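You operate a simulated robot arm through the tools that you are given. There is no shell and no other tool. Be economical: measure what you need, move in short steps, check, and stop when the job is done.

Carry out the task below with a simulated robot arm. There is one attempt and no reset: what you move stays moved.

JOB
Take the short foam filler out of the boom bed, pack the long mic and latch the case.
Fine: The filler goes on the trunk top; the mic lies tape up; lid shut, both latches locked.
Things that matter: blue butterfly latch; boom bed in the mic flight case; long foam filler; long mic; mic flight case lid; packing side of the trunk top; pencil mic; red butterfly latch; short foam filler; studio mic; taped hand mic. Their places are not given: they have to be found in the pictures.

The check looks at the end state, three seconds after you hand in, the way a careful person would. Anything else that was tipped, shoved, dropped, spilled or broken makes it a failure. Lids that push on must go on centred and level and be pressed home; caps that screw on are set level and turned clockwise until they are tight.

ROBOT AND FRAMES
A 6-joint arm with a two-finger parallel gripper, fixed in place. Base frame: the origin is at the foot of the arm, x ahead of it, y to its left, z up. Units: m, rad, N and s.
With the tool pointing down near the work surface it reaches from about 0.2 to 0.84 m from the base axis. Its first joint turns from -2.897 to 2.897 rad. Payload 3.91 kg.
The TCP is the grasp point between the finger pads, 0.03 m short of the fingertips. In the tool frame z runs along the fingers and y along their closing line. The gripper opens to 0.11 m. The fingers are 0.02 m wide and 0.01 m thick; the gripper's body (0.048 by 0.112 m) begins 0.055 m behind the TCP.
Orientation is that of the tool frame in the base frame, as [roll, pitch, yaw] about the fixed x, y, z axes, in that order (R = Rz(yaw) Ry(pitch) Rx(roll)). With the fingers straight down and closing along the base's y, the tool's x points along the base's -x, its y along +y and its z along -z.

CONTROLS
- The arm moves only by the tool drive_tool. Its argument "plan" is a list of rows, each a list of 3 entries, a list of its own where there are three numbers: the shift along the tool's x, y, z in cm, then the turn, a rotation vector about the tool's x, y, z in rad, then the finger opening in cm, from 0 to 11. In form: [[[dx, dy, dz], [rx, ry, rz], jaw], ...]. A call has 1 to 10 rows; each row is the pose to reach, as a shift and turn from the pose commanded when the call began, along the tool's axes at that moment. A row lasts 0.2 s, in which the tool goes at most 0.05 m and 0.15 rad; a call with a longer step from one row to the next is refused whole, and so is a gripper value outside its range. A pose out of reach is approached as far as the arm can. The call stops where the force on the tool passes 90 N (or 10 N more than at its start, if that is more) or the arm is blocked; 0.2 s more then pass. The fingers move at their own pace (about 0.108 m/s each) and stop on an object; they squeeze with about 22 N. The grip force told is the motor's: it shows also when the fingers shut on nothing. Time passes only in rows, and 0.2 s behind the last, so rows that repeat a pose let the fingers close. The reply holds the time, the measured pose of the TCP, the force on the tool along the base axes, the opening and the grip force, in the units named above and with some noise, with the torque about the TCP (base axes, N m) and any sound that the robot's microphone picked up.
- Cameras (640 x 400 px; columns grow to the right, rows downward): "scene" is fixed at [0.2205, 0.4997, 1.3319]; the picture's right is [0.91, 0.41, 0.00], its down [-0.36, 0.80, -0.49] and it looks along [-0.20, 0.45, 0.87] (base axes); focal length 214 px, centre (320, 200). "wrist" rides on the gripper at [0.077, 0.007, -0.114] in the tool frame; the picture's right is [-0.09, 1.00, 0.00], its down [-0.80, -0.07, -0.60] and it looks along [-0.59, -0.05, 0.80] (tool axes); focal length 270 px, centre (320, 200).
- camera(camera): a new picture of that camera. The clock stands still meanwhile.
- lift_body(by): slides the trunk up (or, below 0, down) by that many m; the arm rides with it, the base frame stays. It gives what a move gives, with no picture.
- probe_pixels(camera, pixels): there is no depth. For up to 12 entries [column, row, z] of the newest picture of that camera ("zoom" is the newest enlarged one), the place [x, y] in the base frame at which the ray of that pixel passes the height z, good to about 0.002 m. The clock stands still meanwhile.
- zoom(camera, box): a new picture of the part [left, top, right, bottom] of that camera's present view, enlarged. The clock stands still meanwhile.
- finish_job(): hands the job in; it is judged then, once.

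Work in short steps. Measure before you move; look again where a grasp or a placing could have gone wrong, and mend it. You have 80 turns and 34 pictures in all, those below and enlarged ones among them. Open the gripper and draw the arm clear of the work before you hand the job in, unless the task says otherwise; then end with one line.

The tools are called by a JSON object that holds its "name" and its "arguments". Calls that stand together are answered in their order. drive_tool: Moves the arm, as the interface text tells. Its arguments: {"type":"object","properties":{"plan":{"type":"array"}},"required":["plan"]} The other tools are called the same way: lift_body (by) slides the trunk up or down; camera (camera) takes a picture; probe_pixels (camera, pixels) gives the place at which the rays of pixels pass given heights; zoom (camera, box) takes an enlarged picture of a part of a camera's view; finish_job () hands the job in.

At the start:

```text
clock: 0.0
ee_pos: [0.3492, 0.0838, 1.3918]
orientation: [3.141, -0.001, -3.139]
force: [-0.3, -0.3, -0.7]
ft_torque: [-0.04, 0.01, 0.02]
width: 0.1101
grip_force: 0.1
trunk travel left (down, up): [-0.475, 0.065]
```

scene: 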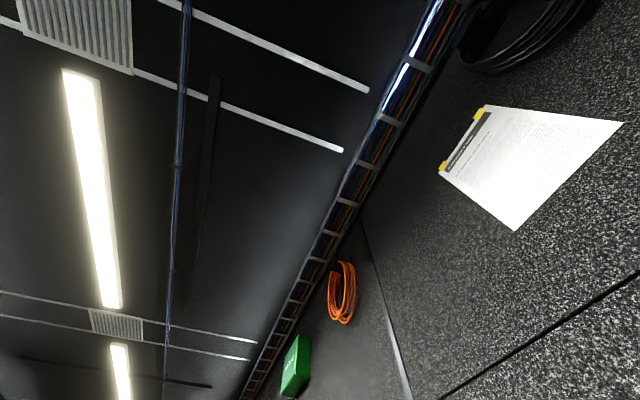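
wrist: 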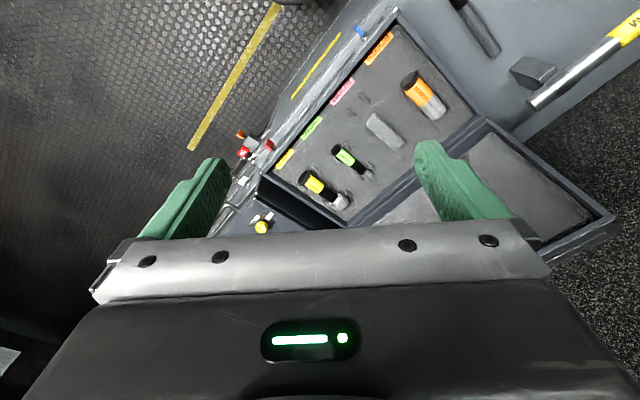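

The scene camera faces the ceiling and wall, with a sheet at about (530,160). The wrist view shows the open case at about (380,130). I'll enlarge both.

{"name": "zoom", "arguments": {"camera": "wrist", "box": [220, 0, 640, 262]}}

{"name": "zoom", "arguments": {"camera": "scene", "box": [430, 90, 630, 215]}}

```text
1.52 times, centred on (430, 131) of wrist
```

zoom: 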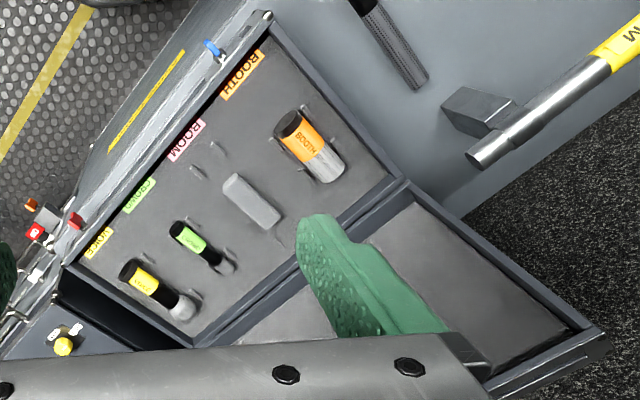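

```text
3.20 times, centred on (530, 152) of scene
```

zoom: 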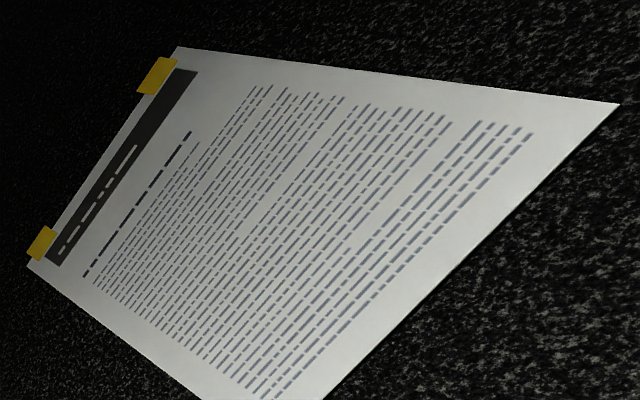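

The paper holds nothing useful. The case has yellow, green, pink (BOOM) and orange (BOOTH) beds, and a short gray filler lies at wrist (384,130). I'll probe rays at a few heights, to compare after a shift.

{"name": "probe_pixels", "arguments": {"camera": "wrist", "pixels": [[484, 120, 0.7], [484, 120, 0.8], [484, 120, 0.9], [484, 120, 1.0], [615, 218, 0.8], [615, 218, 0.9], [398, 12, 0.8], [398, 12, 0.9], [384, 130, 0.8], [384, 130, 0.9], [500, 50, 0.8], [500, 50, 0.9]]}}

{"name": "drive_tool", "arguments": {"plan": [[[0, 4, 0], [0, 0, 0], 11], [[0, 8, 0], [0, 0, 0], 11], [[0, 12, 0], [0, 0, 0], 11], [[0, 16, 0], [0, 0, 0], 11], [[0, 20, 0], [0, 0, 0], 11], [[0, 20, 0], [0, 0, 0], 11]]}}

{"name": "camera", "arguments": {"camera": "wrist"}}

```text
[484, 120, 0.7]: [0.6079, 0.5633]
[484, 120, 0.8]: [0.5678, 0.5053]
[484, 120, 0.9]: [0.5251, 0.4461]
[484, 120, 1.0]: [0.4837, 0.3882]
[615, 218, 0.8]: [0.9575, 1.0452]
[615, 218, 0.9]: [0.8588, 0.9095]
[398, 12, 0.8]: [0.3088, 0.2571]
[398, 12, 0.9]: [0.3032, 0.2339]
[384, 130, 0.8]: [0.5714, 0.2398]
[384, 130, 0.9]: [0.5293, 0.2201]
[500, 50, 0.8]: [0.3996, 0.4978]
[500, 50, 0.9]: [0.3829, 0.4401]
```

```text
clock: 1.4
ee_pos: [0.3455, 0.2837, 1.3916]
orientation: [-3.141, 0.001, -3.14]
force: [0.1, -0.1, -0.6]
ft_torque: [0.0, -0.03, -0.01]
width: 0.1101
grip_force: 0.0
trunk travel left (down, up): [-0.475, 0.065]
```

```text
29 pictures are left
```

wrist: 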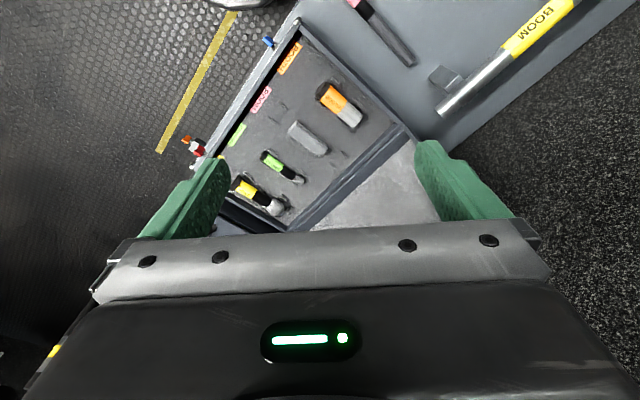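

In the second view, at (520,35) there is a big mic with yellow "BOOM" tape and a pink-taped one at (385,30). I'll probe the same points to get heights, and enlarge to read the labels.

{"name": "probe_pixels", "arguments": {"camera": "wrist", "pixels": [[307, 138, 0.8], [307, 138, 0.9], [307, 138, 1.0], [408, 127, 0.7], [408, 127, 0.8], [408, 127, 0.9], [298, 18, 0.8], [298, 18, 0.9], [410, 62, 0.8], [410, 62, 0.9], [442, 112, 0.8], [442, 112, 0.9]]}}

{"name": "zoom", "arguments": {"camera": "wrist", "box": [170, 0, 490, 200]}}

```text
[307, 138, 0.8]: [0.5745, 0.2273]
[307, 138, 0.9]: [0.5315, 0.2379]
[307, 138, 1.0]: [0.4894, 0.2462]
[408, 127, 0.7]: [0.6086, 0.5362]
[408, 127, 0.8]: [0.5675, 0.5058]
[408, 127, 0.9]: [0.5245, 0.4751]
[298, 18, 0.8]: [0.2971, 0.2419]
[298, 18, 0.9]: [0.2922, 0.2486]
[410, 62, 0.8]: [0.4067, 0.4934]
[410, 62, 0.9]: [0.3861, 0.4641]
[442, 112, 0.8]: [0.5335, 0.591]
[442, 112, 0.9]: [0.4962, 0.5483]
```

```text
2.00 times, centred on (330, 100) of wrist
```

zoom: 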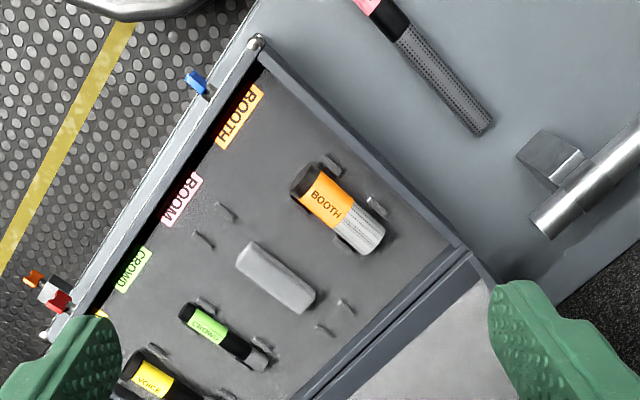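

Filler height comes out near z≈0.84 and the trunk top near 0.8. I'll move the camera nearer +y and back to see the loose mics and the lid fully.

{"name": "drive_tool", "arguments": {"plan": [[[3, 4, 0], [0, 0, 0], 11], [[6, 8, 0], [0, 0, 0], 11], [[9, 12, 0], [0, 0, 0], 11], [[12, 16, 0], [0, 0, 0], 11], [[15, 20, 0], [0, 0, 0], 11], [[15, 20, 0], [0, 0, 0], 11]]}}

{"name": "camera", "arguments": {"camera": "wrist"}}

```text
clock: 2.8
ee_pos: [0.1991, 0.4785, 1.3725]
orientation: [3.137, 0.001, -3.141]
force: [-0.3, -1.1, -0.2]
ft_torque: [0.01, 0.0, 0.01]
width: 0.1102
grip_force: 0.1
out of reach, approached as far as the arm can: row 3, 4, 5, 6
trunk travel left (down, up): [-0.475, 0.065]
```

```text
27 pictures are left
```

wrist: 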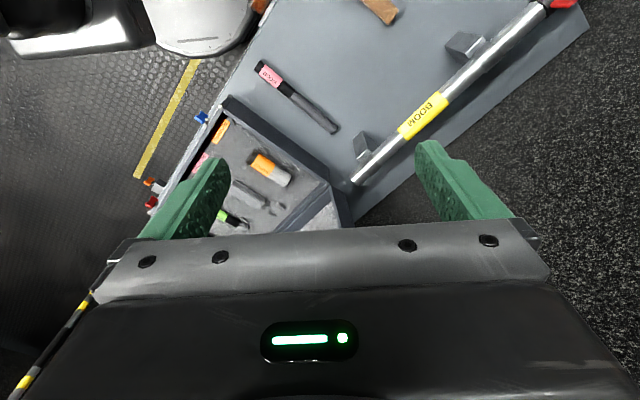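

The yellow item is a boom pole on rests, and the pink-taped black mic at (297,97) is the long mic. I'll enlarge this part.

{"name": "zoom", "arguments": {"camera": "wrist", "box": [180, 0, 500, 200]}}

{"name": "probe_pixels", "arguments": {"camera": "wrist", "pixels": [[257, 66, 0.8], [257, 66, 0.85], [337, 130, 0.8], [337, 130, 0.85], [380, 8, 0.8], [265, 3, 0.8], [240, 25, 0.8], [585, 15, 0.8], [355, 183, 0.8], [228, 97, 0.8], [330, 185, 0.8], [470, 45, 0.8]]}}

```text
2.00 times, centred on (340, 100) of wrist
```

zoom: 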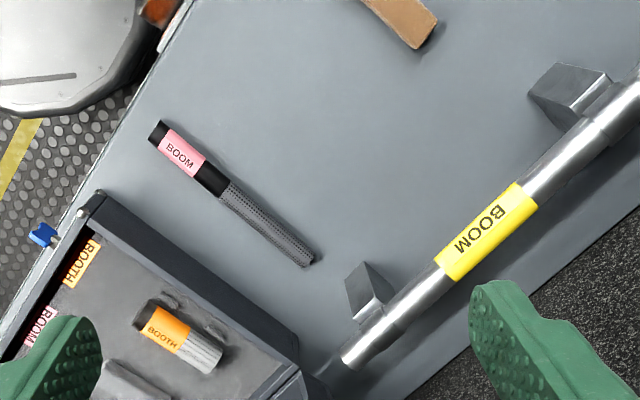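

```text
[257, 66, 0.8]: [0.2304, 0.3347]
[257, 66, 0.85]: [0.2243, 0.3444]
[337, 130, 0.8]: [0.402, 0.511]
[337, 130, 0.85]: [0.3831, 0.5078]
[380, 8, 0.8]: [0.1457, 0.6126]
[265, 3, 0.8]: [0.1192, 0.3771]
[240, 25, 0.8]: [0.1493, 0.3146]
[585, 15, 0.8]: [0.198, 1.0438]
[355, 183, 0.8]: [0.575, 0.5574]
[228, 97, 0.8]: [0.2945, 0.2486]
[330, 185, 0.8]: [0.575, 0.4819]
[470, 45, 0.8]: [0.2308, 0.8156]
```

The mic lies from about (0.23,0.335) to (0.40,0.51), tape up, running at ~45° parallel to the beds. I'll turn the tool to heading 45° and move over the case front to see the beds, lid and latches square-on.

{"name": "drive_tool", "arguments": {"plan": [[[-1.5, -4, 0], [0, 0, -0.08], 11], [[-3, -8, 0], [0, 0, -0.16], 11], [[-4.5, -12, 0], [0, 0, -0.24], 11], [[-6, -16, 0], [0, 0, -0.32], 11], [[-7.5, -20, 0], [0, 0, -0.4], 11], [[-9, -24, 0], [0, 0, -0.48], 11], [[-11, -28, 0], [0, 0, -0.56], 11], [[-13, -32, 0], [0, 0, -0.64], 11], [[-14, -36, 0], [0, 0, -0.72], 11], [[-15, -38, 0], [0, 0, -0.785], 11]]}}

{"name": "camera", "arguments": {"camera": "wrist"}}

```text
clock: 5.0
ee_pos: [0.3462, 0.0992, 1.3721]
orientation: [-3.141, 0.001, -2.355]
force: [0.1, -0.8, 0.3]
ft_torque: [0.02, 0.05, 0.0]
width: 0.1098
grip_force: 0.1
trunk travel left (down, up): [-0.475, 0.065]
```

```text
25 pictures are left
```

wrist: 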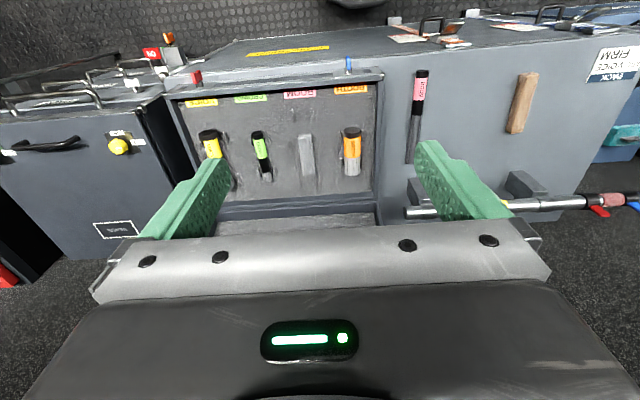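

Now aligned. At (610,65) there's a written label, and the mic at (417,110). I'll enlarge the right side and the case.

{"name": "zoom", "arguments": {"camera": "wrist", "box": [380, 0, 640, 162]}}

{"name": "zoom", "arguments": {"camera": "wrist", "box": [140, 40, 420, 215]}}

```text
2.46 times, centred on (510, 81) of wrist
```

zoom: 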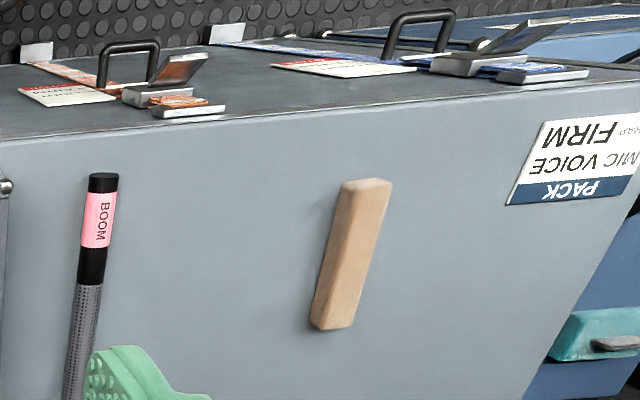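

```text
2.29 times, centred on (280, 128) of wrist
```

zoom: 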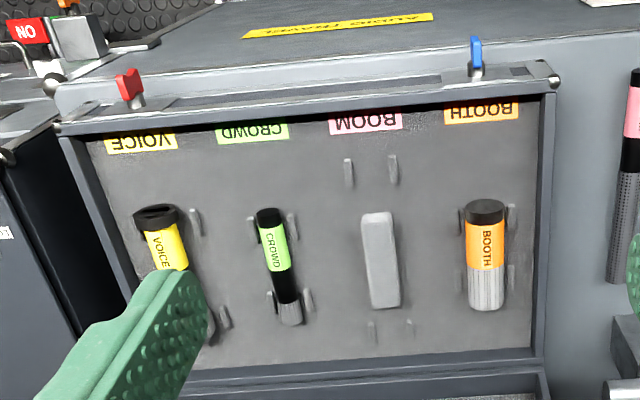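

The tan block looks to be the long filler; the gray one in the pink BOOM bed is the short one, and clip pairs mark the bed. I'll lower the trunk by 0.3 m and look closer.

{"name": "lift_body", "arguments": {"by": -0.3}}

{"name": "camera", "arguments": {"camera": "wrist"}}

```text
clock: 8.0
ee_pos: [0.3463, 0.0999, 1.0711]
orientation: [3.141, -0.001, -2.355]
force: [0.1, -0.1, 0.3]
ft_torque: [0.03, 0.0, -0.03]
width: 0.11
grip_force: 0.0
trunk travel left (down, up): [-0.175, 0.365]
```

```text
22 pictures are left
```

wrist: 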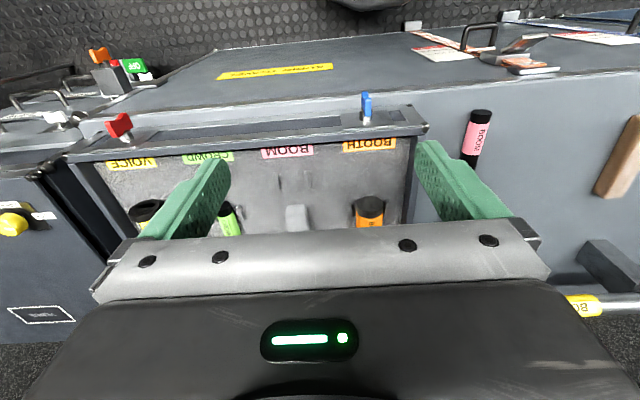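

From the two heights: case rim z≈0.856, trunk top ≈0.755, latches on the front face at ≈0.83, and the lid leans back behind the hinge. I'll advance 14 cm along the depth direction for a top view of the beds.

{"name": "drive_tool", "arguments": {"plan": [[[-4, 0, 0], [0, 0, 0], 11], [[-8, 0, 0], [0, 0, 0], 11], [[-12, 0, 0], [0, 0, 0], 11], [[-15, 0, 0], [0, 0, 0], 11], [[-15, 0, 0], [0, 0, 0], 11]]}}

{"name": "camera", "arguments": {"camera": "wrist"}}

```text
clock: 9.2
ee_pos: [0.4498, 0.2077, 1.0714]
orientation: [3.141, 0.0, -2.354]
force: [0.0, -0.1, -0.2]
ft_torque: [0.02, 0.0, -0.03]
width: 0.11
grip_force: 0.0
trunk travel left (down, up): [-0.175, 0.365]
```

```text
21 pictures are left
```

wrist: 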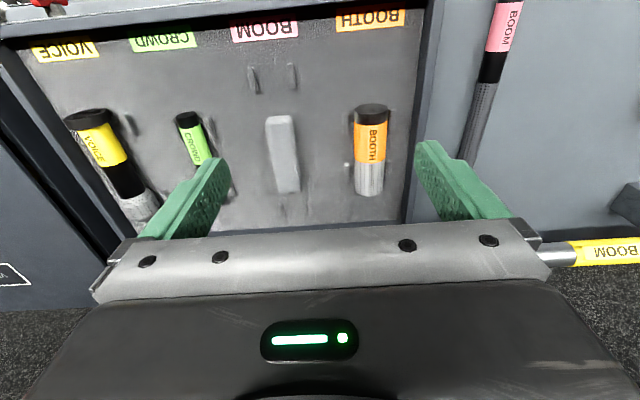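

Filler spans (280,118)–(290,192) and the boom clips are at (253,80), (292,77), (285,213), (310,212). I'll probe these at candidate heights.

{"name": "probe_pixels", "arguments": {"camera": "wrist", "pixels": [[282, 120, 0.82], [290, 190, 0.82], [282, 120, 0.8], [290, 190, 0.8], [273, 78, 0.8], [297, 213, 0.8], [370, 108, 0.83], [368, 190, 0.83], [502, 2, 0.77], [468, 158, 0.77], [408, 222, 0.8], [430, 10, 0.856]]}}

{"name": "zoom", "arguments": {"camera": "wrist", "box": [200, 0, 440, 150]}}

```text
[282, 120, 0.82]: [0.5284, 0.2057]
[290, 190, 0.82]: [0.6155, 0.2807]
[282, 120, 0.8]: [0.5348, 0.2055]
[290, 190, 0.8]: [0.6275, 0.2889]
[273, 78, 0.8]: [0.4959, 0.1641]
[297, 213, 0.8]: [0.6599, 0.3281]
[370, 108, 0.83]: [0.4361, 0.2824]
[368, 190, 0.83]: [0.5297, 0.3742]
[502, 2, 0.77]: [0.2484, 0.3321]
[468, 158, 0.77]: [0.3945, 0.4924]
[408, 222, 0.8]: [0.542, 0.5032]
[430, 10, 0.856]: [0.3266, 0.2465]
```

```text
2.67 times, centred on (320, 75) of wrist
```

zoom: 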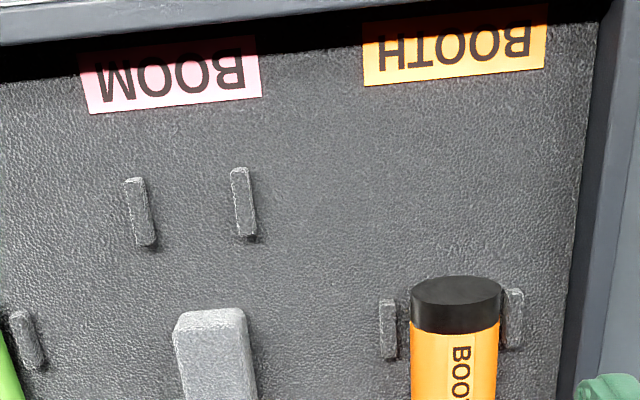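

Filler centre is about (0.575,0.245), with neighbours roughly 10 cm away, so I'll use a 7 cm opening. I'll move above it to z≈0.93 and look.

{"name": "drive_tool", "arguments": {"plan": [[[-3, -1.5, 2], [0, 0, 0], 7], [[-6, -3, 5], [0, 0, 0], 7], [[-9, -5, 8], [0, 0, 0], 7], [[-11.5, -6.15, 11], [0, 0, 0], 7], [[-11.5, -6.15, 14], [0, 0, 0], 7], [[-11.5, -6.15, 14], [0, 0, 0], 7]]}}

{"name": "camera", "arguments": {"camera": "wrist"}}

```text
clock: 10.6
ee_pos: [0.579, 0.2423, 0.9306]
orientation: [-3.141, -0.001, -2.354]
force: [0.3, 0.0, 0.2]
ft_torque: [0.01, -0.02, -0.04]
width: 0.0699
grip_force: 0.1
trunk travel left (down, up): [-0.175, 0.365]
```

```text
19 pictures are left
```

wrist: 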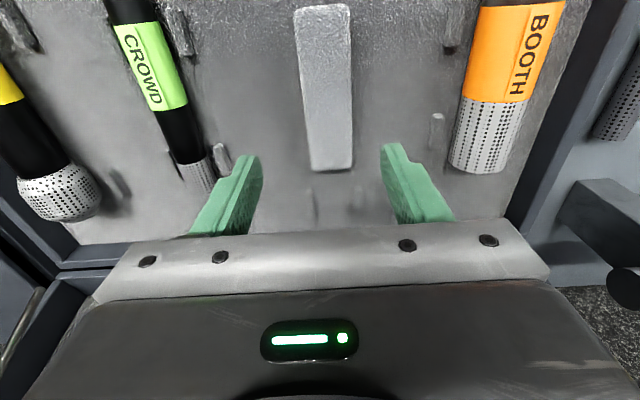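

Filler now spans (323,8)–(331,168). I'll probe these to fix its height, plus the clips at (325,205).

{"name": "probe_pixels", "arguments": {"camera": "wrist", "pixels": [[323, 8, 0.78], [323, 8, 0.8], [323, 8, 0.82], [331, 165, 0.78], [331, 165, 0.8], [331, 165, 0.82], [331, 165, 0.84], [312, 200, 0.78], [355, 198, 0.78], [312, 200, 0.8], [355, 198, 0.8], [327, 90, 0.82]]}}

```text
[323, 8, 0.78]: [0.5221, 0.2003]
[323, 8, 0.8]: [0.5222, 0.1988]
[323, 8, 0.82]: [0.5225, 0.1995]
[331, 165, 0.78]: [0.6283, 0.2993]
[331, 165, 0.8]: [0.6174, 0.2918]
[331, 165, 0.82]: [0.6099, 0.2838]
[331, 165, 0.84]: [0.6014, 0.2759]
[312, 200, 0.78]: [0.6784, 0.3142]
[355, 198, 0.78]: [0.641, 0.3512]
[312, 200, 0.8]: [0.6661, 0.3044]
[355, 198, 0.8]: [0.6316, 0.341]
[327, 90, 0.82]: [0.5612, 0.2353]
```

The filler's top is near z≈0.838, centre ≈(0.562,0.237), about 11 cm long. I'll centre over it and descend to tips ≈0.82.

{"name": "drive_tool", "arguments": {"plan": [[[1.5, 0.7, 0], [0, 0, 0], 7], [[1.5, 0.7, 3], [0, 0, 0], 7], [[1.5, 0.7, 6], [0, 0, 0], 7], [[1.5, 0.7, 7], [0, 0, 0], 7], [[1.5, 0.7, 8], [0, 0, 0], 7], [[1.5, 0.7, 8], [0, 0, 0], 7]]}}

{"name": "camera", "arguments": {"camera": "wrist"}}

```text
clock: 12.0
ee_pos: [0.5618, 0.2375, 0.8565]
orientation: [-3.138, 0.011, -2.355]
force: [7.7, 6.4, 37.9]
ft_torque: [0.99, 1.04, -0.34]
width: 0.0692
grip_force: 0.2
trunk travel left (down, up): [-0.175, 0.365]
```

```text
18 pictures are left
```

wrist: 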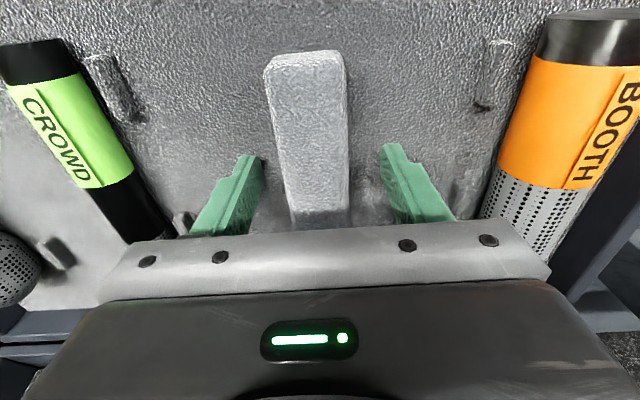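

Contact at 38 N: fingertips rest on the bed at z≈0.826, straddling the filler. I'll lift a little and close.

{"name": "drive_tool", "arguments": {"plan": [[[0.3, 0, -0.9], [0, 0, 0], 7], [[0.3, 0, -0.9], [0, 0, 0], 2], [[0.3, 0, -0.9], [0, 0, 0], 2], [[0.3, 0, -0.9], [0, 0, 0], 2]]}}

```text
clock: 13.0
ee_pos: [0.5586, 0.2356, 0.8612]
orientation: [-3.139, -0.001, -2.354]
force: [0.1, -0.2, 0.3]
ft_torque: [0.01, 0.01, 0.0]
width: 0.0329
grip_force: 22.4
trunk travel left (down, up): [-0.175, 0.365]
```

Gripped at 33 mm. I'll lift it 12 cm, then carry it toward the free trunk top between the mic and the tan block.

{"name": "drive_tool", "arguments": {"plan": [[[0, 0, -1], [0, 0, 0], 2], [[0, 0, -3], [0, 0, 0], 2], [[0, 0, -6], [0, 0, 0], 2], [[0, 0, -9], [0, 0, 0], 2], [[0, 0, -12], [0, 0, 0], 2]]}}

{"name": "drive_tool", "arguments": {"plan": [[[0.6, 4.3, 0], [0, 0, 0], 2], [[1.2, 8.6, 0], [0, 0, 0], 2], [[1.8, 13, 0], [0, 0, 0], 2], [[2.4, 17.3, 0], [0, 0, 0], 2], [[3, 21.5, 0], [0, 0, 0], 2], [[3.6, 26, 0], [0, 0, 0], 2], [[4.2, 30, 0], [0, 0, 0], 2], [[4.8, 34.5, 0], [0, 0, 0], 2], [[5.4, 38.8, 0], [0, 0, 0], 2], [[6.1, 42.8, 0], [0, 0, 0], 2]]}}

{"name": "camera", "arguments": {"camera": "wrist"}}

```text
clock: 14.2
ee_pos: [0.5606, 0.2341, 0.9815]
orientation: [3.14, 0.0, -2.354]
force: [-1.1, 0.1, -0.7]
ft_torque: [0.01, 0.01, 0.01]
width: 0.0328
grip_force: 22.1
trunk travel left (down, up): [-0.175, 0.365]
```

```text
clock: 16.4
ee_pos: [0.2107, 0.499, 0.9789]
orientation: [-3.14, 0.0, -2.355]
force: [-0.4, 0.4, 0.3]
ft_torque: [0.02, -0.01, -0.04]
width: 0.0328
grip_force: 22.0
trunk travel left (down, up): [-0.175, 0.365]
```

```text
17 pictures are left
```

wrist: 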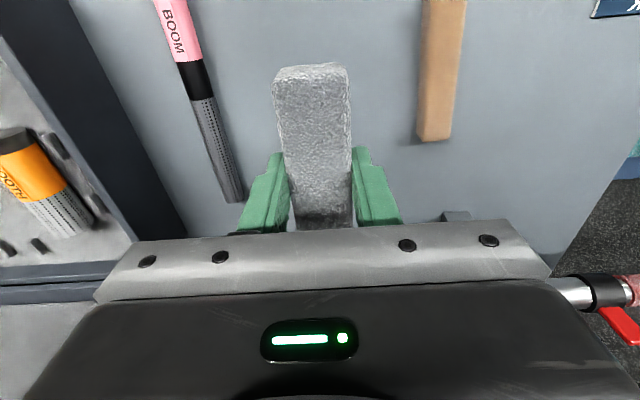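

The spot below is clear, with the mic left and the tan block right. I'll lower to about z 0.80, then feel for contact.

{"name": "drive_tool", "arguments": {"plan": [[[0, 0, 4.5], [0, 0, 0], 2], [[0, 0, 9], [0, 0, 0], 2], [[0, 0, 13], [0, 0, 0], 2], [[0, 0, 16], [0, 0, 0], 2], [[0, 0, 17], [0, 0, 0], 2], [[0, 0, 17.5], [0, 0, 0], 2]]}}

{"name": "probe_pixels", "arguments": {"camera": "wrist", "pixels": [[232, 201, 0.77], [190, 65, 0.77], [165, 0, 0.77], [220, 150, 0.77]]}}

```text
clock: 17.8
ee_pos: [0.2131, 0.4948, 0.8039]
orientation: [-3.141, 0.0, -2.353]
force: [0.1, 1.0, -0.1]
ft_torque: [0.02, 0.04, 0.01]
width: 0.0326
grip_force: 21.8
trunk travel left (down, up): [-0.175, 0.365]
```

```text
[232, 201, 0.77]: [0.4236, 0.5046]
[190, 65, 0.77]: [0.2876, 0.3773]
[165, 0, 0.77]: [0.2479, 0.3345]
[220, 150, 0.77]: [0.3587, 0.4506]
```

{"name": "drive_tool", "arguments": {"plan": [[[0, 0, 0.5], [0, 0, 0], 2], [[0, 0, 1.0], [0, 0, 0], 2], [[0, 0, 1.3], [0, 0, 0], 2]]}}

```text
clock: 18.6
ee_pos: [0.2132, 0.4952, 0.7919]
orientation: [-3.14, 0.0, -2.355]
force: [-0.9, -0.2, 0.5]
ft_torque: [-0.01, 0.02, 0.02]
width: 0.0327
grip_force: 21.7
trunk travel left (down, up): [-0.175, 0.365]
```

No contact yet at 0.792; I'll continue in small steps.

{"name": "drive_tool", "arguments": {"plan": [[[0, 0, 0.3], [0, 0, 0], 2], [[0, 0, 0.6], [0, 0, 0], 2], [[0, 0, 0.6], [0, 0, 0], 2]]}}

```text
clock: 19.4
ee_pos: [0.2143, 0.4945, 0.7907]
orientation: [3.141, 0.008, -2.355]
force: [3.6, 6.0, 37.8]
ft_torque: [-0.11, -0.24, 0.1]
width: 0.0328
grip_force: 21.9
trunk travel left (down, up): [-0.175, 0.365]
```

Contact: the filler sits on the trunk top (TCP 0.7907, so the top is ≈0.757). I'll relieve the load, release, and rise.

{"name": "drive_tool", "arguments": {"plan": [[[0, 0, -0.4], [0, 0, 0], 2], [[0, 0, -0.4], [0, 0, 0], 6], [[0, 0, -0.4], [0, 0, 0], 6], [[0, 0, -0.4], [0, 0, 0], 6], [[0, 0, -3], [0, 0, 0], 6], [[0, 0, -7], [0, 0, 0], 6], [[0, 0, -11], [0, 0, 0], 6], [[0, 0, -14], [0, 0, 0], 6]]}}

```text
clock: 21.2
ee_pos: [0.2112, 0.4932, 0.9261]
orientation: [-3.139, 0.002, -2.355]
force: [-0.1, 0.5, -0.5]
ft_torque: [-0.02, 0.02, 0.03]
width: 0.0601
grip_force: 0.1
trunk travel left (down, up): [-0.175, 0.365]
```

Released. The mic's centre measures about s=0.527, t=0.062 (base ≈(0.329,0.417)). I'll move above it with a 7 cm opening and look.

{"name": "drive_tool", "arguments": {"plan": [[[-1, -4.5, 0], [0, 0, 0], 7], [[-2, -9, 0], [0, 0, 0], 7], [[-2.9, -13.7, 0], [0, 0, 0], 7], [[-2.9, -13.7, 4], [0, 0, 0], 7], [[-2.9, -13.7, 6], [0, 0, 0], 7], [[-2.9, -13.7, 6], [0, 0, 0], 7]]}}

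{"name": "camera", "arguments": {"camera": "wrist"}}

```text
clock: 22.6
ee_pos: [0.3326, 0.4174, 0.8662]
orientation: [-3.142, 0.0, -2.353]
force: [0.0, 0.4, -1.1]
ft_torque: [0.02, 0.02, -0.01]
width: 0.07
grip_force: 0.0
trunk travel left (down, up): [-0.175, 0.365]
```

```text
16 pictures are left
```

wrist: 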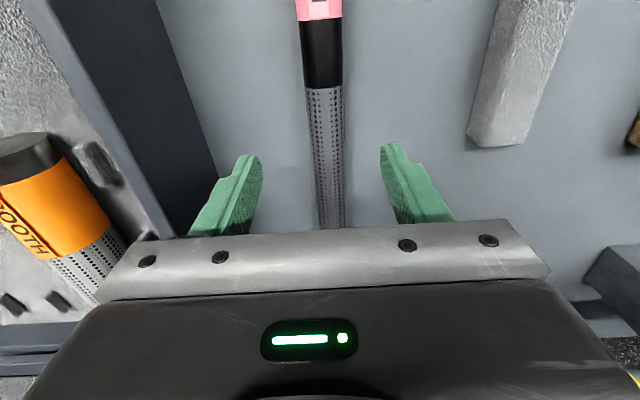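

The mic at columns 305–345 is centred between the fingers, and the filler stands undisturbed at (520,70). I'll descend to z≈0.792 and close.

{"name": "drive_tool", "arguments": {"plan": [[[0, 0, 3], [0, 0, 0], 7], [[0, 0, 6], [0, 0, 0], 7], [[0, 0, 7.3], [0, 0, 0], 7], [[0, 0, 7.3], [0, 0, 0], 1.5], [[0, 0, 7.3], [0, 0, 0], 1.5], [[0, 0, 7.3], [0, 0, 0], 1.5], [[0, 0, 7.3], [0, 0, 0], 1.5]]}}

```text
clock: 24.2
ee_pos: [0.3292, 0.4165, 0.7936]
orientation: [-3.141, 0.001, -2.356]
force: [1.2, -0.7, -0.1]
ft_torque: [0.15, -0.21, -0.11]
width: 0.0268
grip_force: 21.6
trunk travel left (down, up): [-0.175, 0.365]
```

Gripped at 26.8 mm. I'll lift 14 cm in steps and check the grip by picture.

{"name": "drive_tool", "arguments": {"plan": [[[0, 0, -1], [0, 0, 0], 1.5], [[0, 0, -2], [0, 0, 0], 1.5], [[0, 0, -4], [0, 0, 0], 1.5], [[0, 0, -7], [0, 0, 0], 1.5], [[0, 0, -10], [0, 0, 0], 1.5], [[0, 0, -13], [0, 0, 0], 1.5], [[0, 0, -16], [0, 0, 0], 1.5]]}}

{"name": "camera", "arguments": {"camera": "wrist"}}

```text
clock: 25.8
ee_pos: [0.333, 0.4184, 0.9542]
orientation: [-3.141, -0.001, -2.354]
force: [-0.7, -0.1, -2.3]
ft_torque: [0.01, -0.02, -0.01]
width: 0.0266
grip_force: 21.9
trunk travel left (down, up): [-0.175, 0.365]
```

```text
15 pictures are left
```

wrist: 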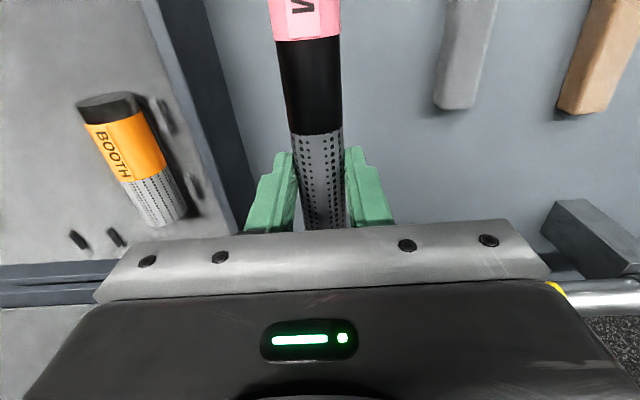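

Mic held level. I'll check its direction by probing its midline at (307,20) and (324,215) at the mic's current height.

{"name": "probe_pixels", "arguments": {"camera": "wrist", "pixels": [[305.5, 5, 0.944], [308, 40, 0.944], [316, 132, 0.944], [324, 215, 0.944], [78, 240, 0.83], [116, 237, 0.83], [105, 96, 0.85], [160, 218, 0.85]]}}

```text
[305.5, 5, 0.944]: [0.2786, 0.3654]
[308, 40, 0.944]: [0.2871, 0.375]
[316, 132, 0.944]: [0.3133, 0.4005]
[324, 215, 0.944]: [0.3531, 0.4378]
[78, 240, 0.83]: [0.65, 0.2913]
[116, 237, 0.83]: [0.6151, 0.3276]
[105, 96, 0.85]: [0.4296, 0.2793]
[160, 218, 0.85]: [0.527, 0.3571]
```

Mic direction is 44°, clip line t≈-0.231, s≈0.562. I'll carry it over the boom bed and look.

{"name": "drive_tool", "arguments": {"plan": [[[-0.5, -4.2, 0], [0, 0, 0], 1.5], [[-1, -8.4, 0], [0, 0, 0], 1.5], [[-1.5, -12.6, 0], [0, 0, 0], 1.5], [[-2, -17, 0], [0, 0, 0], 1.5], [[-2.5, -21, 0], [0, 0, 0], 1.5], [[-3, -25, 0], [0, 0, -0.01], 1.5], [[-3.1, -29.1, 0], [0, 0, -0.02], 1.5], [[-3.1, -29.1, 0], [0, 0, -0.02], 1.5]]}}

{"name": "camera", "arguments": {"camera": "wrist"}}

```text
clock: 27.6
ee_pos: [0.5609, 0.2373, 0.953]
orientation: [-3.141, -0.001, -2.336]
force: [-0.5, 0.1, -1.0]
ft_torque: [-0.01, -0.01, 0.02]
width: 0.0266
grip_force: 22.3
trunk travel left (down, up): [-0.175, 0.365]
```

```text
14 pictures are left
```

wrist: 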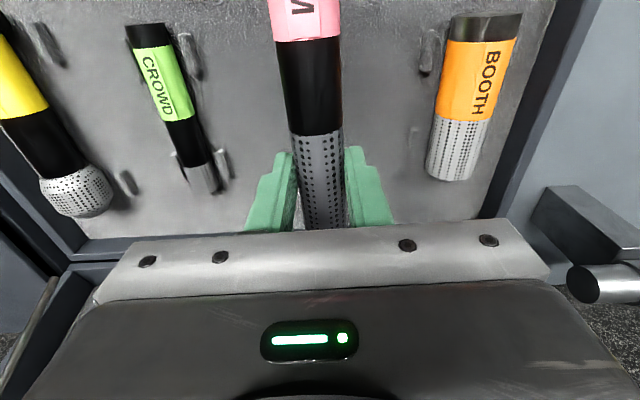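

Over the bed and aligned. I'll nudge 2 mm, descend to TCP 0.873, then feel down to contact near 0.863.

{"name": "drive_tool", "arguments": {"plan": [[[0.1, -0.2, 3], [0, 0, 0], 1.5], [[0.1, -0.2, 5.5], [0, 0, 0], 1.5], [[0.1, -0.2, 7], [0, 0, 0], 1.5], [[0.1, -0.2, 8], [0, 0, 0], 1.5]]}}

{"name": "drive_tool", "arguments": {"plan": [[[0, 0, 0.3], [0, 0, 0], 1.5], [[0, 0, 0.6], [0, 0, 0], 1.5], [[0, 0, 0.8], [0, 0, 0], 1.5]]}}

```text
clock: 28.6
ee_pos: [0.5599, 0.2341, 0.8725]
orientation: [3.141, -0.001, -2.336]
force: [0.1, -0.1, -1.2]
ft_torque: [0.0, -0.01, 0.02]
width: 0.0268
grip_force: 21.4
trunk travel left (down, up): [-0.175, 0.365]
```

```text
clock: 29.4
ee_pos: [0.5591, 0.2322, 0.8645]
orientation: [3.141, 0.0, -2.335]
force: [0.0, -0.3, -1.3]
ft_torque: [-0.02, -0.03, 0.01]
width: 0.0267
grip_force: 21.9
trunk travel left (down, up): [-0.175, 0.365]
```

No contact yet, so I'll continue down in small steps.

{"name": "drive_tool", "arguments": {"plan": [[[0, 0, 0.2], [0, 0, 0], 1.5], [[0, 0, 0.4], [0, 0, 0], 1.5], [[0, 0, 0.4], [0, 0, 0], 1.5]]}}

```text
clock: 30.2
ee_pos: [0.5583, 0.2328, 0.8605]
orientation: [-3.141, 0.0, -2.334]
force: [-0.2, -0.4, -1.9]
ft_torque: [0.04, -0.02, 0.01]
width: 0.0269
grip_force: 22.1
trunk travel left (down, up): [-0.175, 0.365]
```

{"name": "drive_tool", "arguments": {"plan": [[[0, 0, 0.2], [0, 0, 0], 1.5], [[0, 0, 0.4], [0, 0, 0], 1.5], [[0, 0, 0.4], [0, 0, 0], 1.5]]}}

```text
clock: 31.0
ee_pos: [0.5594, 0.2328, 0.8597]
orientation: [-3.138, 0.004, -2.334]
force: [-2.7, -0.7, 20.5]
ft_torque: [-0.08, 0.21, -0.03]
width: 0.0267
grip_force: 22.3
trunk travel left (down, up): [-0.175, 0.365]
```

Contact at 0.8597: the mic is seated. I'll relax, release, rise, and look.

{"name": "drive_tool", "arguments": {"plan": [[[0, 0, -0.2], [0, 0, 0], 1.5], [[0, 0, -0.2], [0, 0, 0], 5.5], [[0, 0, -0.2], [0, 0, 0], 5.5], [[0, 0, -0.2], [0, 0, 0], 5.5], [[0, 0, -3], [0, 0, 0], 5.5], [[0, 0, -7], [0, 0, 0], 5.5], [[0, 0, -11], [0, 0, 0], 5.5], [[3, 0, -15], [0, 0, 0], 5.5], [[7, 0, -18], [0, 0, 0], 5.5], [[11, 0, -21], [0, 0, 0], 5.5]]}}

{"name": "camera", "arguments": {"camera": "wrist"}}

```text
clock: 33.2
ee_pos: [0.4793, 0.1543, 1.0698]
orientation: [3.141, 0.001, -2.334]
force: [-0.3, -1.2, -0.3]
ft_torque: [0.0, 0.02, -0.01]
width: 0.0551
grip_force: 0.0
trunk travel left (down, up): [-0.175, 0.365]
```

```text
13 pictures are left
```

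wrist: 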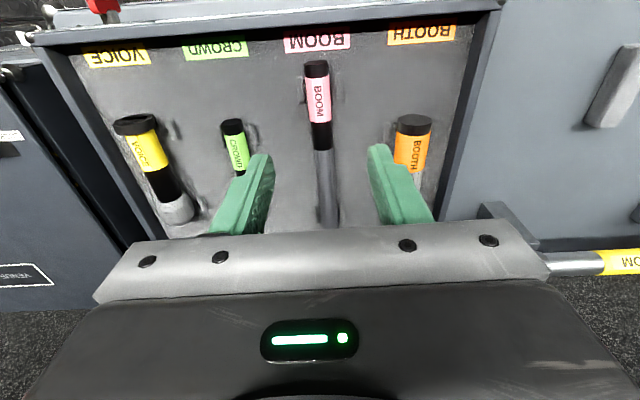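

The long mic lies in the boom bed, pink tape up, undisturbed neighbours. Next I need to see the lid: raise the trunk 0.2 m and tilt the tool forward by 0.6 rad.

{"name": "lift_body", "arguments": {"by": 0.2}}

{"name": "drive_tool", "arguments": {"plan": [[[0, 0, 0], [0, -0.15, 0], 5], [[0, 0, 0], [0, -0.3, 0], 3], [[0, 0, 0], [0, -0.45, 0], 0], [[0, 0, 0], [0, -0.6, 0], 0], [[0, 0, 0], [0, -0.6, 0], 0]]}}

{"name": "camera", "arguments": {"camera": "wrist"}}

```text
clock: 35.4
ee_pos: [0.4809, 0.1553, 1.2687]
orientation: [-3.141, 0.001, -2.335]
force: [-0.4, 0.7, -0.1]
ft_torque: [0.01, 0.03, 0.0]
width: 0.055
grip_force: 0.0
trunk travel left (down, up): [-0.375, 0.165]
```

```text
clock: 36.6
ee_pos: [0.4797, 0.1545, 1.2698]
orientation: [3.141, 0.602, -2.334]
force: [0.0, 0.0, -0.1]
ft_torque: [0.0, 0.01, -0.01]
width: 0.0
grip_force: 22.0
trunk travel left (down, up): [-0.375, 0.165]
```

```text
12 pictures are left
```

wrist: 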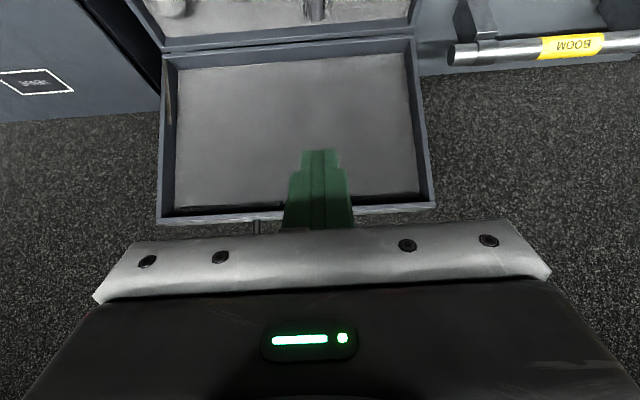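

The whole lid is visible: hinge at rows 38–55, far edge at (158,222)–(435,205). I'll probe the corners at heights to find its tilt.

{"name": "probe_pixels", "arguments": {"camera": "wrist", "pixels": [[162, 56, 0.856], [412, 39, 0.856], [162, 56, 0.84], [158, 222, 0.8], [435, 205, 0.8], [158, 222, 0.9], [435, 205, 0.9], [158, 222, 1.0], [435, 205, 1.0], [257, 226, 0.9], [158, 222, 0.86], [435, 205, 0.86]]}}

{"name": "zoom", "arguments": {"camera": "wrist", "box": [130, 0, 470, 240]}}

```text
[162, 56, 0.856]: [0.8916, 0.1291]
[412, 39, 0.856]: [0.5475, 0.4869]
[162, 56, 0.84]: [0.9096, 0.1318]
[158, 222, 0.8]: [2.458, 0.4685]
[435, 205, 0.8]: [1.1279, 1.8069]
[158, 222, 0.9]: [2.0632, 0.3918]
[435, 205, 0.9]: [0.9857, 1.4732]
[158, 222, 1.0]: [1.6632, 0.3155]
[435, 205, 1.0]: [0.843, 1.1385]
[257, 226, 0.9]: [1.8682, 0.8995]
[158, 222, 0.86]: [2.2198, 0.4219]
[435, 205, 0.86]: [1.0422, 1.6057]
```

```text
1.67 times, centred on (300, 120) of wrist
```

zoom: 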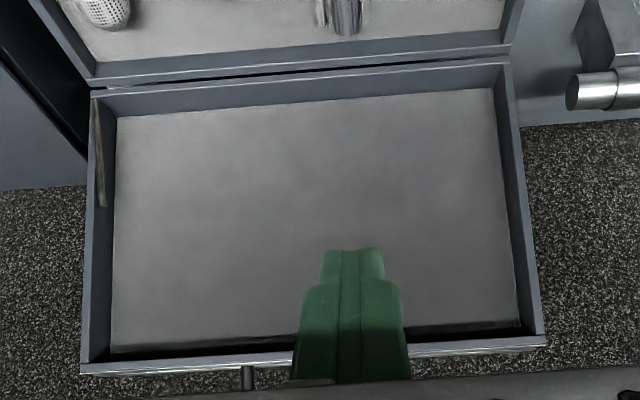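

Analysis: hinge at s≈0.727, lid free edge at s≈0.783, z≈1.18 — nearly upright, leaning slightly back, with a handle at its middle front. I'll straddle its free edge with open jaws (one finger behind, one inside), so it can be closed under control. First raise the trunk and reorient the tool.

{"name": "lift_body", "arguments": {"by": 0.1}}

{"name": "drive_tool", "arguments": {"plan": [[[0, 0, 0], [0, 0.15, 0], 4], [[0, 0, 0], [0, 0.3, 0], 8], [[0, 0, 0], [0, 0.45, 0], 11], [[0, 0, 0], [0, 0.6, 0], 11]]}}

{"name": "drive_tool", "arguments": {"plan": [[[0, 0, 0], [0, 0, 0.15], 11], [[0, 0, 0], [0, 0, 0.3], 11], [[0, 0, 0], [0, 0, 0.45], 11], [[0, 0, 0], [0, 0, 0.6], 11], [[0, 0, 0], [0, 0, 0.75], 11], [[0, 0, 0], [0, 0, 0.9], 11], [[0, 0, 0], [0, 0, 1.05], 11], [[0, 0, 0], [0, 0, 1.2], 11], [[0, 0, 0], [0, 0, 1.35], 11], [[0, 0, 0], [0, 0, 1.5], 11]]}}

{"name": "drive_tool", "arguments": {"plan": [[[0, 0, 0], [0, 0, 0.11], 11], [[0, 0, 0], [-0.14, -0.01, 0.11], 11], [[0, 0, 0], [-0.28, -0.02, 0.11], 11], [[0, 0, 0], [-0.42, -0.025, 0.11], 11], [[0, 0, 0], [-0.56, -0.03, 0.11], 11], [[0, 0, 0], [-0.7, -0.038, 0.11], 11], [[0, 0, 0], [-0.7, -0.038, 0.11], 11]]}}

```text
clock: 37.9
ee_pos: [0.4806, 0.1557, 1.3687]
orientation: [-3.141, 0.599, -2.333]
force: [-0.4, -0.4, -0.2]
ft_torque: [0.0, -0.01, 0.04]
width: 0.0
grip_force: 22.0
trunk travel left (down, up): [-0.475, 0.065]
```

```text
clock: 38.9
ee_pos: [0.4816, 0.1559, 1.3695]
orientation: [-3.139, -0.001, -2.336]
force: [0.2, 1.3, 0.3]
ft_torque: [-0.03, 0.0, 0.01]
width: 0.1103
grip_force: 0.1
trunk travel left (down, up): [-0.475, 0.065]
```

```text
clock: 41.1
ee_pos: [0.4794, 0.1544, 1.37]
orientation: [-3.14, 0.001, 2.446]
force: [-1.1, -0.9, 0.3]
ft_torque: [-0.02, 0.03, 0.02]
width: 0.1099
grip_force: 0.1
trunk travel left (down, up): [-0.475, 0.065]
```

```text
clock: 42.7
ee_pos: [0.4818, 0.1561, 1.3699]
orientation: [2.437, -0.002, 2.335]
force: [-0.3, -1.2, 0.2]
ft_torque: [0.01, 0.0, 0.0]
width: 0.11
grip_force: 0.0
trunk travel left (down, up): [-0.475, 0.065]
```

Orientation good. Now I'll advance to a pre-pose about 12 cm short of the lid's edge along the finger direction, then look.

{"name": "drive_tool", "arguments": {"plan": [[[0.9, 1.9, 3.9], [0, 0, 0], 11], [[1.7, 3.7, 7.8], [0, 0, 0], 11], [[2.6, 5.5, 11.6], [0, 0, 0], 11], [[3.4, 7.4, 15.5], [0, 0, 0], 11], [[4.3, 9.2, 19.4], [0, 0, 0], 11], [[5.1, 11.1, 23.3], [0, 0, 0], 11], [[6, 12.9, 27.1], [0, 0, 0], 11], [[6, 12.9, 27.1], [0, 0, 0], 11]]}}

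{"name": "camera", "arguments": {"camera": "wrist"}}

```text
clock: 44.5
ee_pos: [0.6364, 0.3845, 1.2471]
orientation: [2.441, -0.002, 2.335]
force: [0.0, 0.1, 0.2]
ft_torque: [0.0, 0.0, 0.01]
width: 0.11
grip_force: 0.1
trunk travel left (down, up): [-0.475, 0.065]
```

```text
10 pictures are left
```

wrist: 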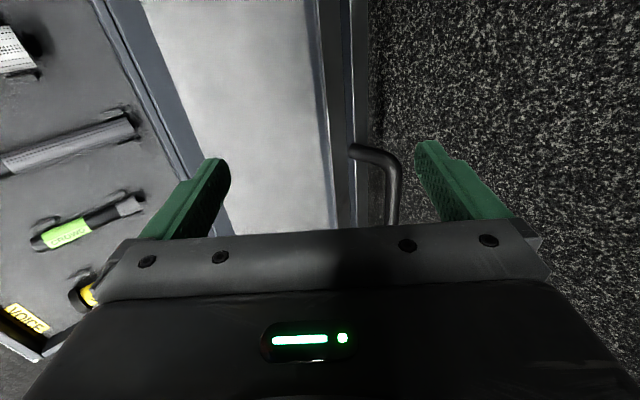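

The lid edge (columns 325–368) lies between the fingers; the handle starts at (352,150). I'll probe its lateral position and the lid edge.

{"name": "probe_pixels", "arguments": {"camera": "wrist", "pixels": [[352, 152, 1.183], [395, 160, 1.21], [390, 220, 1.21], [326, 100, 1.183], [368, 100, 1.183], [310, 5, 1.183], [363, 5, 1.183], [368, 100, 1.17]]}}

```text
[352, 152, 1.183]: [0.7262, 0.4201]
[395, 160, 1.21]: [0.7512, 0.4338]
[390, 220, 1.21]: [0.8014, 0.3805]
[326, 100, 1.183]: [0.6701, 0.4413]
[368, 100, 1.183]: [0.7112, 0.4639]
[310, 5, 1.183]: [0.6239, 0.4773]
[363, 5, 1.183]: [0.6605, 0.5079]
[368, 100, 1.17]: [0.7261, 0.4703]
```

Lid front rim s≈0.789, back ≈0.834, as expected; the handle begins only 1 cm from the palm, so I'll shift 2 cm to the left and slide in 12 cm.

{"name": "drive_tool", "arguments": {"plan": [[[2, 0, 0], [0, 0, 0], 11], [[2, 0, 3], [0, 0, 0], 11], [[2, 0, 6], [0, 0, 0], 11], [[2, 0, 9], [0, 0, 0], 11], [[2, 0, 12], [0, 0, 0], 11], [[2, 0, 12], [0, 0, 0], 11]]}}

```text
clock: 45.9
ee_pos: [0.6773, 0.4559, 1.1548]
orientation: [2.44, -0.002, 2.333]
force: [0.9, -0.2, -0.4]
ft_torque: [0.03, 0.0, -0.02]
width: 0.1101
grip_force: 0.0
trunk travel left (down, up): [-0.475, 0.065]
```

In place with no force. Now I'll pull the lid along its arc about the hinge, slowly, to just past vertical.

{"name": "drive_tool", "arguments": {"plan": [[[0, -1.0, -1.4], [0, 0, 0], 11], [[0, -2.1, -2.8], [0, 0, 0], 11], [[0, -3.4, -4.1], [0, 0, 0], 11], [[0, -4.9, -5.4], [0, 0, 0], 11], [[0, -6.4, -6.6], [0, 0, 0], 11], [[0, -7.9, -7.7], [0, 0, 0], 11], [[0, -7.9, -7.7], [0, 0, 0], 11]]}}

{"name": "camera", "arguments": {"camera": "wrist"}}

```text
clock: 47.5
ee_pos: [0.5976, 0.3799, 1.1594]
orientation: [2.445, -0.001, 2.337]
force: [1.7, 3.4, 5.1]
ft_torque: [-0.08, -0.12, 0.01]
width: 0.1099
grip_force: 0.1
trunk travel left (down, up): [-0.475, 0.065]
```

```text
9 pictures are left
```

wrist: 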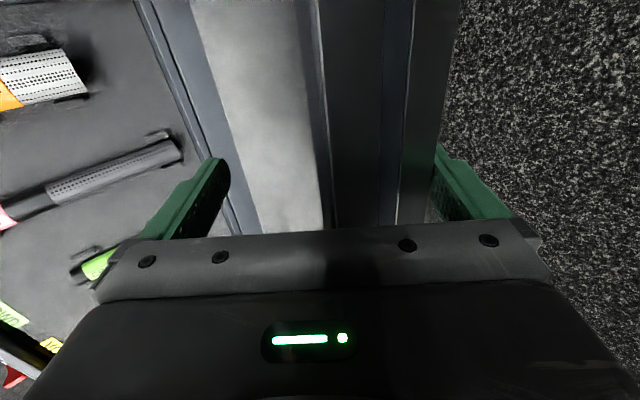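

The lid follows with the upper finger on its back (about 6 N). I'll continue along the arc.

{"name": "drive_tool", "arguments": {"plan": [[[0, -1.5, -1.1], [0, 0, 0], 11], [[0, -3.1, -2.1], [0, 0, 0], 11], [[0, -4.8, -2.9], [0, 0, 0], 11], [[0, -6.6, -3.5], [0, 0, 0], 11], [[0, -8.4, -4.1], [0, 0, 0], 11], [[0, -10.2, -4.5], [0, 0, 0], 11], [[0, -10.2, -4.5], [0, 0, 0], 11]]}}

{"name": "camera", "arguments": {"camera": "wrist"}}

```text
clock: 49.1
ee_pos: [0.5206, 0.3049, 1.1296]
orientation: [2.442, -0.003, 2.334]
force: [1.6, 1.3, 0.7]
ft_torque: [-0.06, 0.06, 0.04]
width: 0.1101
grip_force: 0.0
trunk travel left (down, up): [-0.475, 0.065]
```

```text
8 pictures are left
```

wrist: 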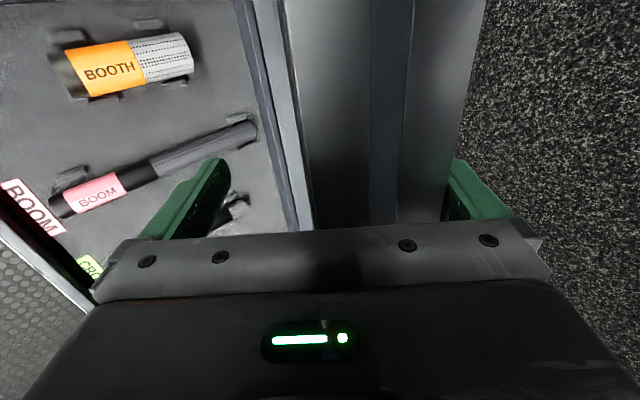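

The lid doesn't fall, so its hinge holds by friction, and it follows the upper finger. I'll continue down to about 35° and read forces.

{"name": "drive_tool", "arguments": {"plan": [[[0, -1.9, -0.3], [0, 0, 0], 11], [[0, -3.8, -0.5], [0, 0, 0], 11], [[0, -5.7, -0.6], [0, 0, 0], 11], [[0, -7.6, -0.6], [0, 0, 0], 11], [[0, -9.5, -0.4], [0, 0, 0], 11], [[0, -11.3, -0.2], [0, 0, 0], 11], [[0, -13, 0.2], [0, 0, 0], 11], [[0, -14.5, 0.4], [0, 0, 0], 11], [[0, -14.5, 0.4], [0, 0, 0], 11]]}}

{"name": "camera", "arguments": {"camera": "wrist"}}

```text
clock: 51.1
ee_pos: [0.4451, 0.2317, 1.032]
orientation: [2.441, -0.002, 2.334]
force: [-0.6, -0.3, 0.0]
ft_torque: [0.0, -0.03, 0.0]
width: 0.1099
grip_force: 0.1
trunk travel left (down, up): [-0.475, 0.065]
```

```text
7 pictures are left
```

wrist: 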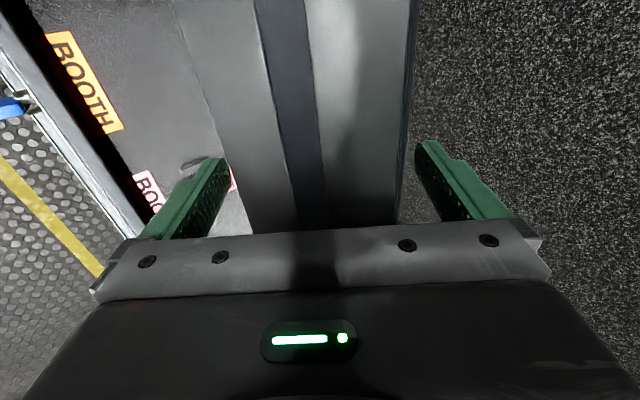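

Force is now zero and the lid sits between the fingers. I'll wait a second to see whether it slowly sinks onto the lower finger.

{"name": "drive_tool", "arguments": {"plan": [[[0, 0, 0], [0, 0, 0], 11], [[0, 0, 0], [0, 0, 0], 11], [[0, 0, 0], [0, 0, 0], 11], [[0, 0, 0], [0, 0, 0], 11], [[0, 0, 0], [0, 0, 0], 11], [[0, 0, 0], [0, 0, 0], 11]]}}

{"name": "zoom", "arguments": {"camera": "wrist", "box": [0, 0, 480, 240]}}

```text
clock: 52.5
ee_pos: [0.445, 0.2302, 1.0334]
orientation: [2.44, -0.002, 2.335]
force: [0.0, -0.2, 0.9]
ft_torque: [-0.02, 0.0, -0.01]
width: 0.1101
grip_force: 0.2
trunk travel left (down, up): [-0.475, 0.065]
```

```text
1.33 times, centred on (240, 120) of wrist
```

zoom: 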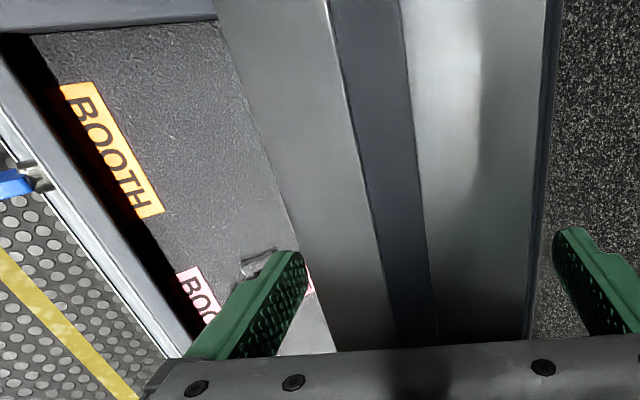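

The lid stays put by itself. I'll back the fingers out, turn the tool vertical with jaws closed, and hover over the lid's front part.

{"name": "drive_tool", "arguments": {"plan": [[[0, 0, -4.5], [0, 0, 0], 11], [[0, 0, -9], [0, 0, 0], 11], [[0, 0, -13.5], [0, 0, 0], 11], [[0, 0, -13.5], [0.14, 0, 0], 8], [[0, 0, -13.5], [0.28, 0, 0], 4], [[0, 0, -13.5], [0.42, 0, 0], 0], [[0, 0, -13.5], [0.56, 0, 0], 0], [[0, 0, -13.5], [0.7, 0, 0], 0], [[0, 4.4, -12], [0.7, 0, 0], 0], [[0, 8.8, -10.5], [0.7, 0, 0], 0]]}}

{"name": "drive_tool", "arguments": {"plan": [[[0, 0, 2], [0, 0, 0], 0], [[0, 0, 4], [0, 0, 0], 0], [[0, 0, 6], [0, 0, 0], 0], [[0, 0, 8], [0, 0, 0], 0], [[0, 0, 10], [0, 0, 0], 0], [[0, 0, 10], [0, 0, 0], 0]]}}

```text
clock: 54.7
ee_pos: [0.4453, 0.2291, 1.1692]
orientation: [3.141, -0.003, 2.334]
force: [0.3, -0.6, 0.2]
ft_torque: [-0.02, -0.01, 0.03]
width: 0.0
grip_force: 22.1
trunk travel left (down, up): [-0.475, 0.065]
```

```text
clock: 56.1
ee_pos: [0.4443, 0.2293, 1.0705]
orientation: [-3.141, -0.002, 2.333]
force: [-0.2, 0.1, 0.6]
ft_torque: [-0.01, -0.01, 0.01]
width: 0.0
grip_force: 21.8
trunk travel left (down, up): [-0.475, 0.065]
```

No notable force yet; continuing downward.

{"name": "drive_tool", "arguments": {"plan": [[[0, 0, 1.5], [0, 0, 0], 0], [[0, 0, 3], [0, 0, 0], 0], [[0, 0, 4.5], [0, 0, 0], 0], [[0, 0, 6], [0, 0, 0], 0], [[0, 0, 7.5], [0, 0, 0], 0], [[0, 0, 9], [0, 0, 0], 0], [[0, 0, 10.5], [0, 0, 0], 0], [[0, 0, 10.5], [0, 0, 0], 0]]}}

{"name": "camera", "arguments": {"camera": "wrist"}}

```text
clock: 57.9
ee_pos: [0.4425, 0.2324, 0.9644]
orientation: [3.141, -0.001, 2.335]
force: [0.3, 0.1, 0.1]
ft_torque: [-0.01, 0.02, -0.01]
width: 0.0001
grip_force: 22.2
trunk travel left (down, up): [-0.475, 0.065]
```

```text
5 pictures are left
```

wrist: 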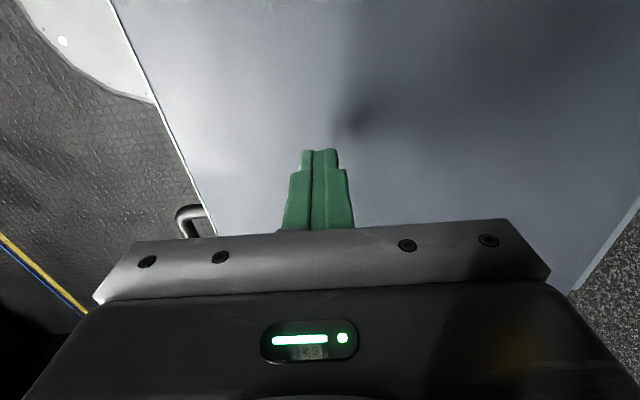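

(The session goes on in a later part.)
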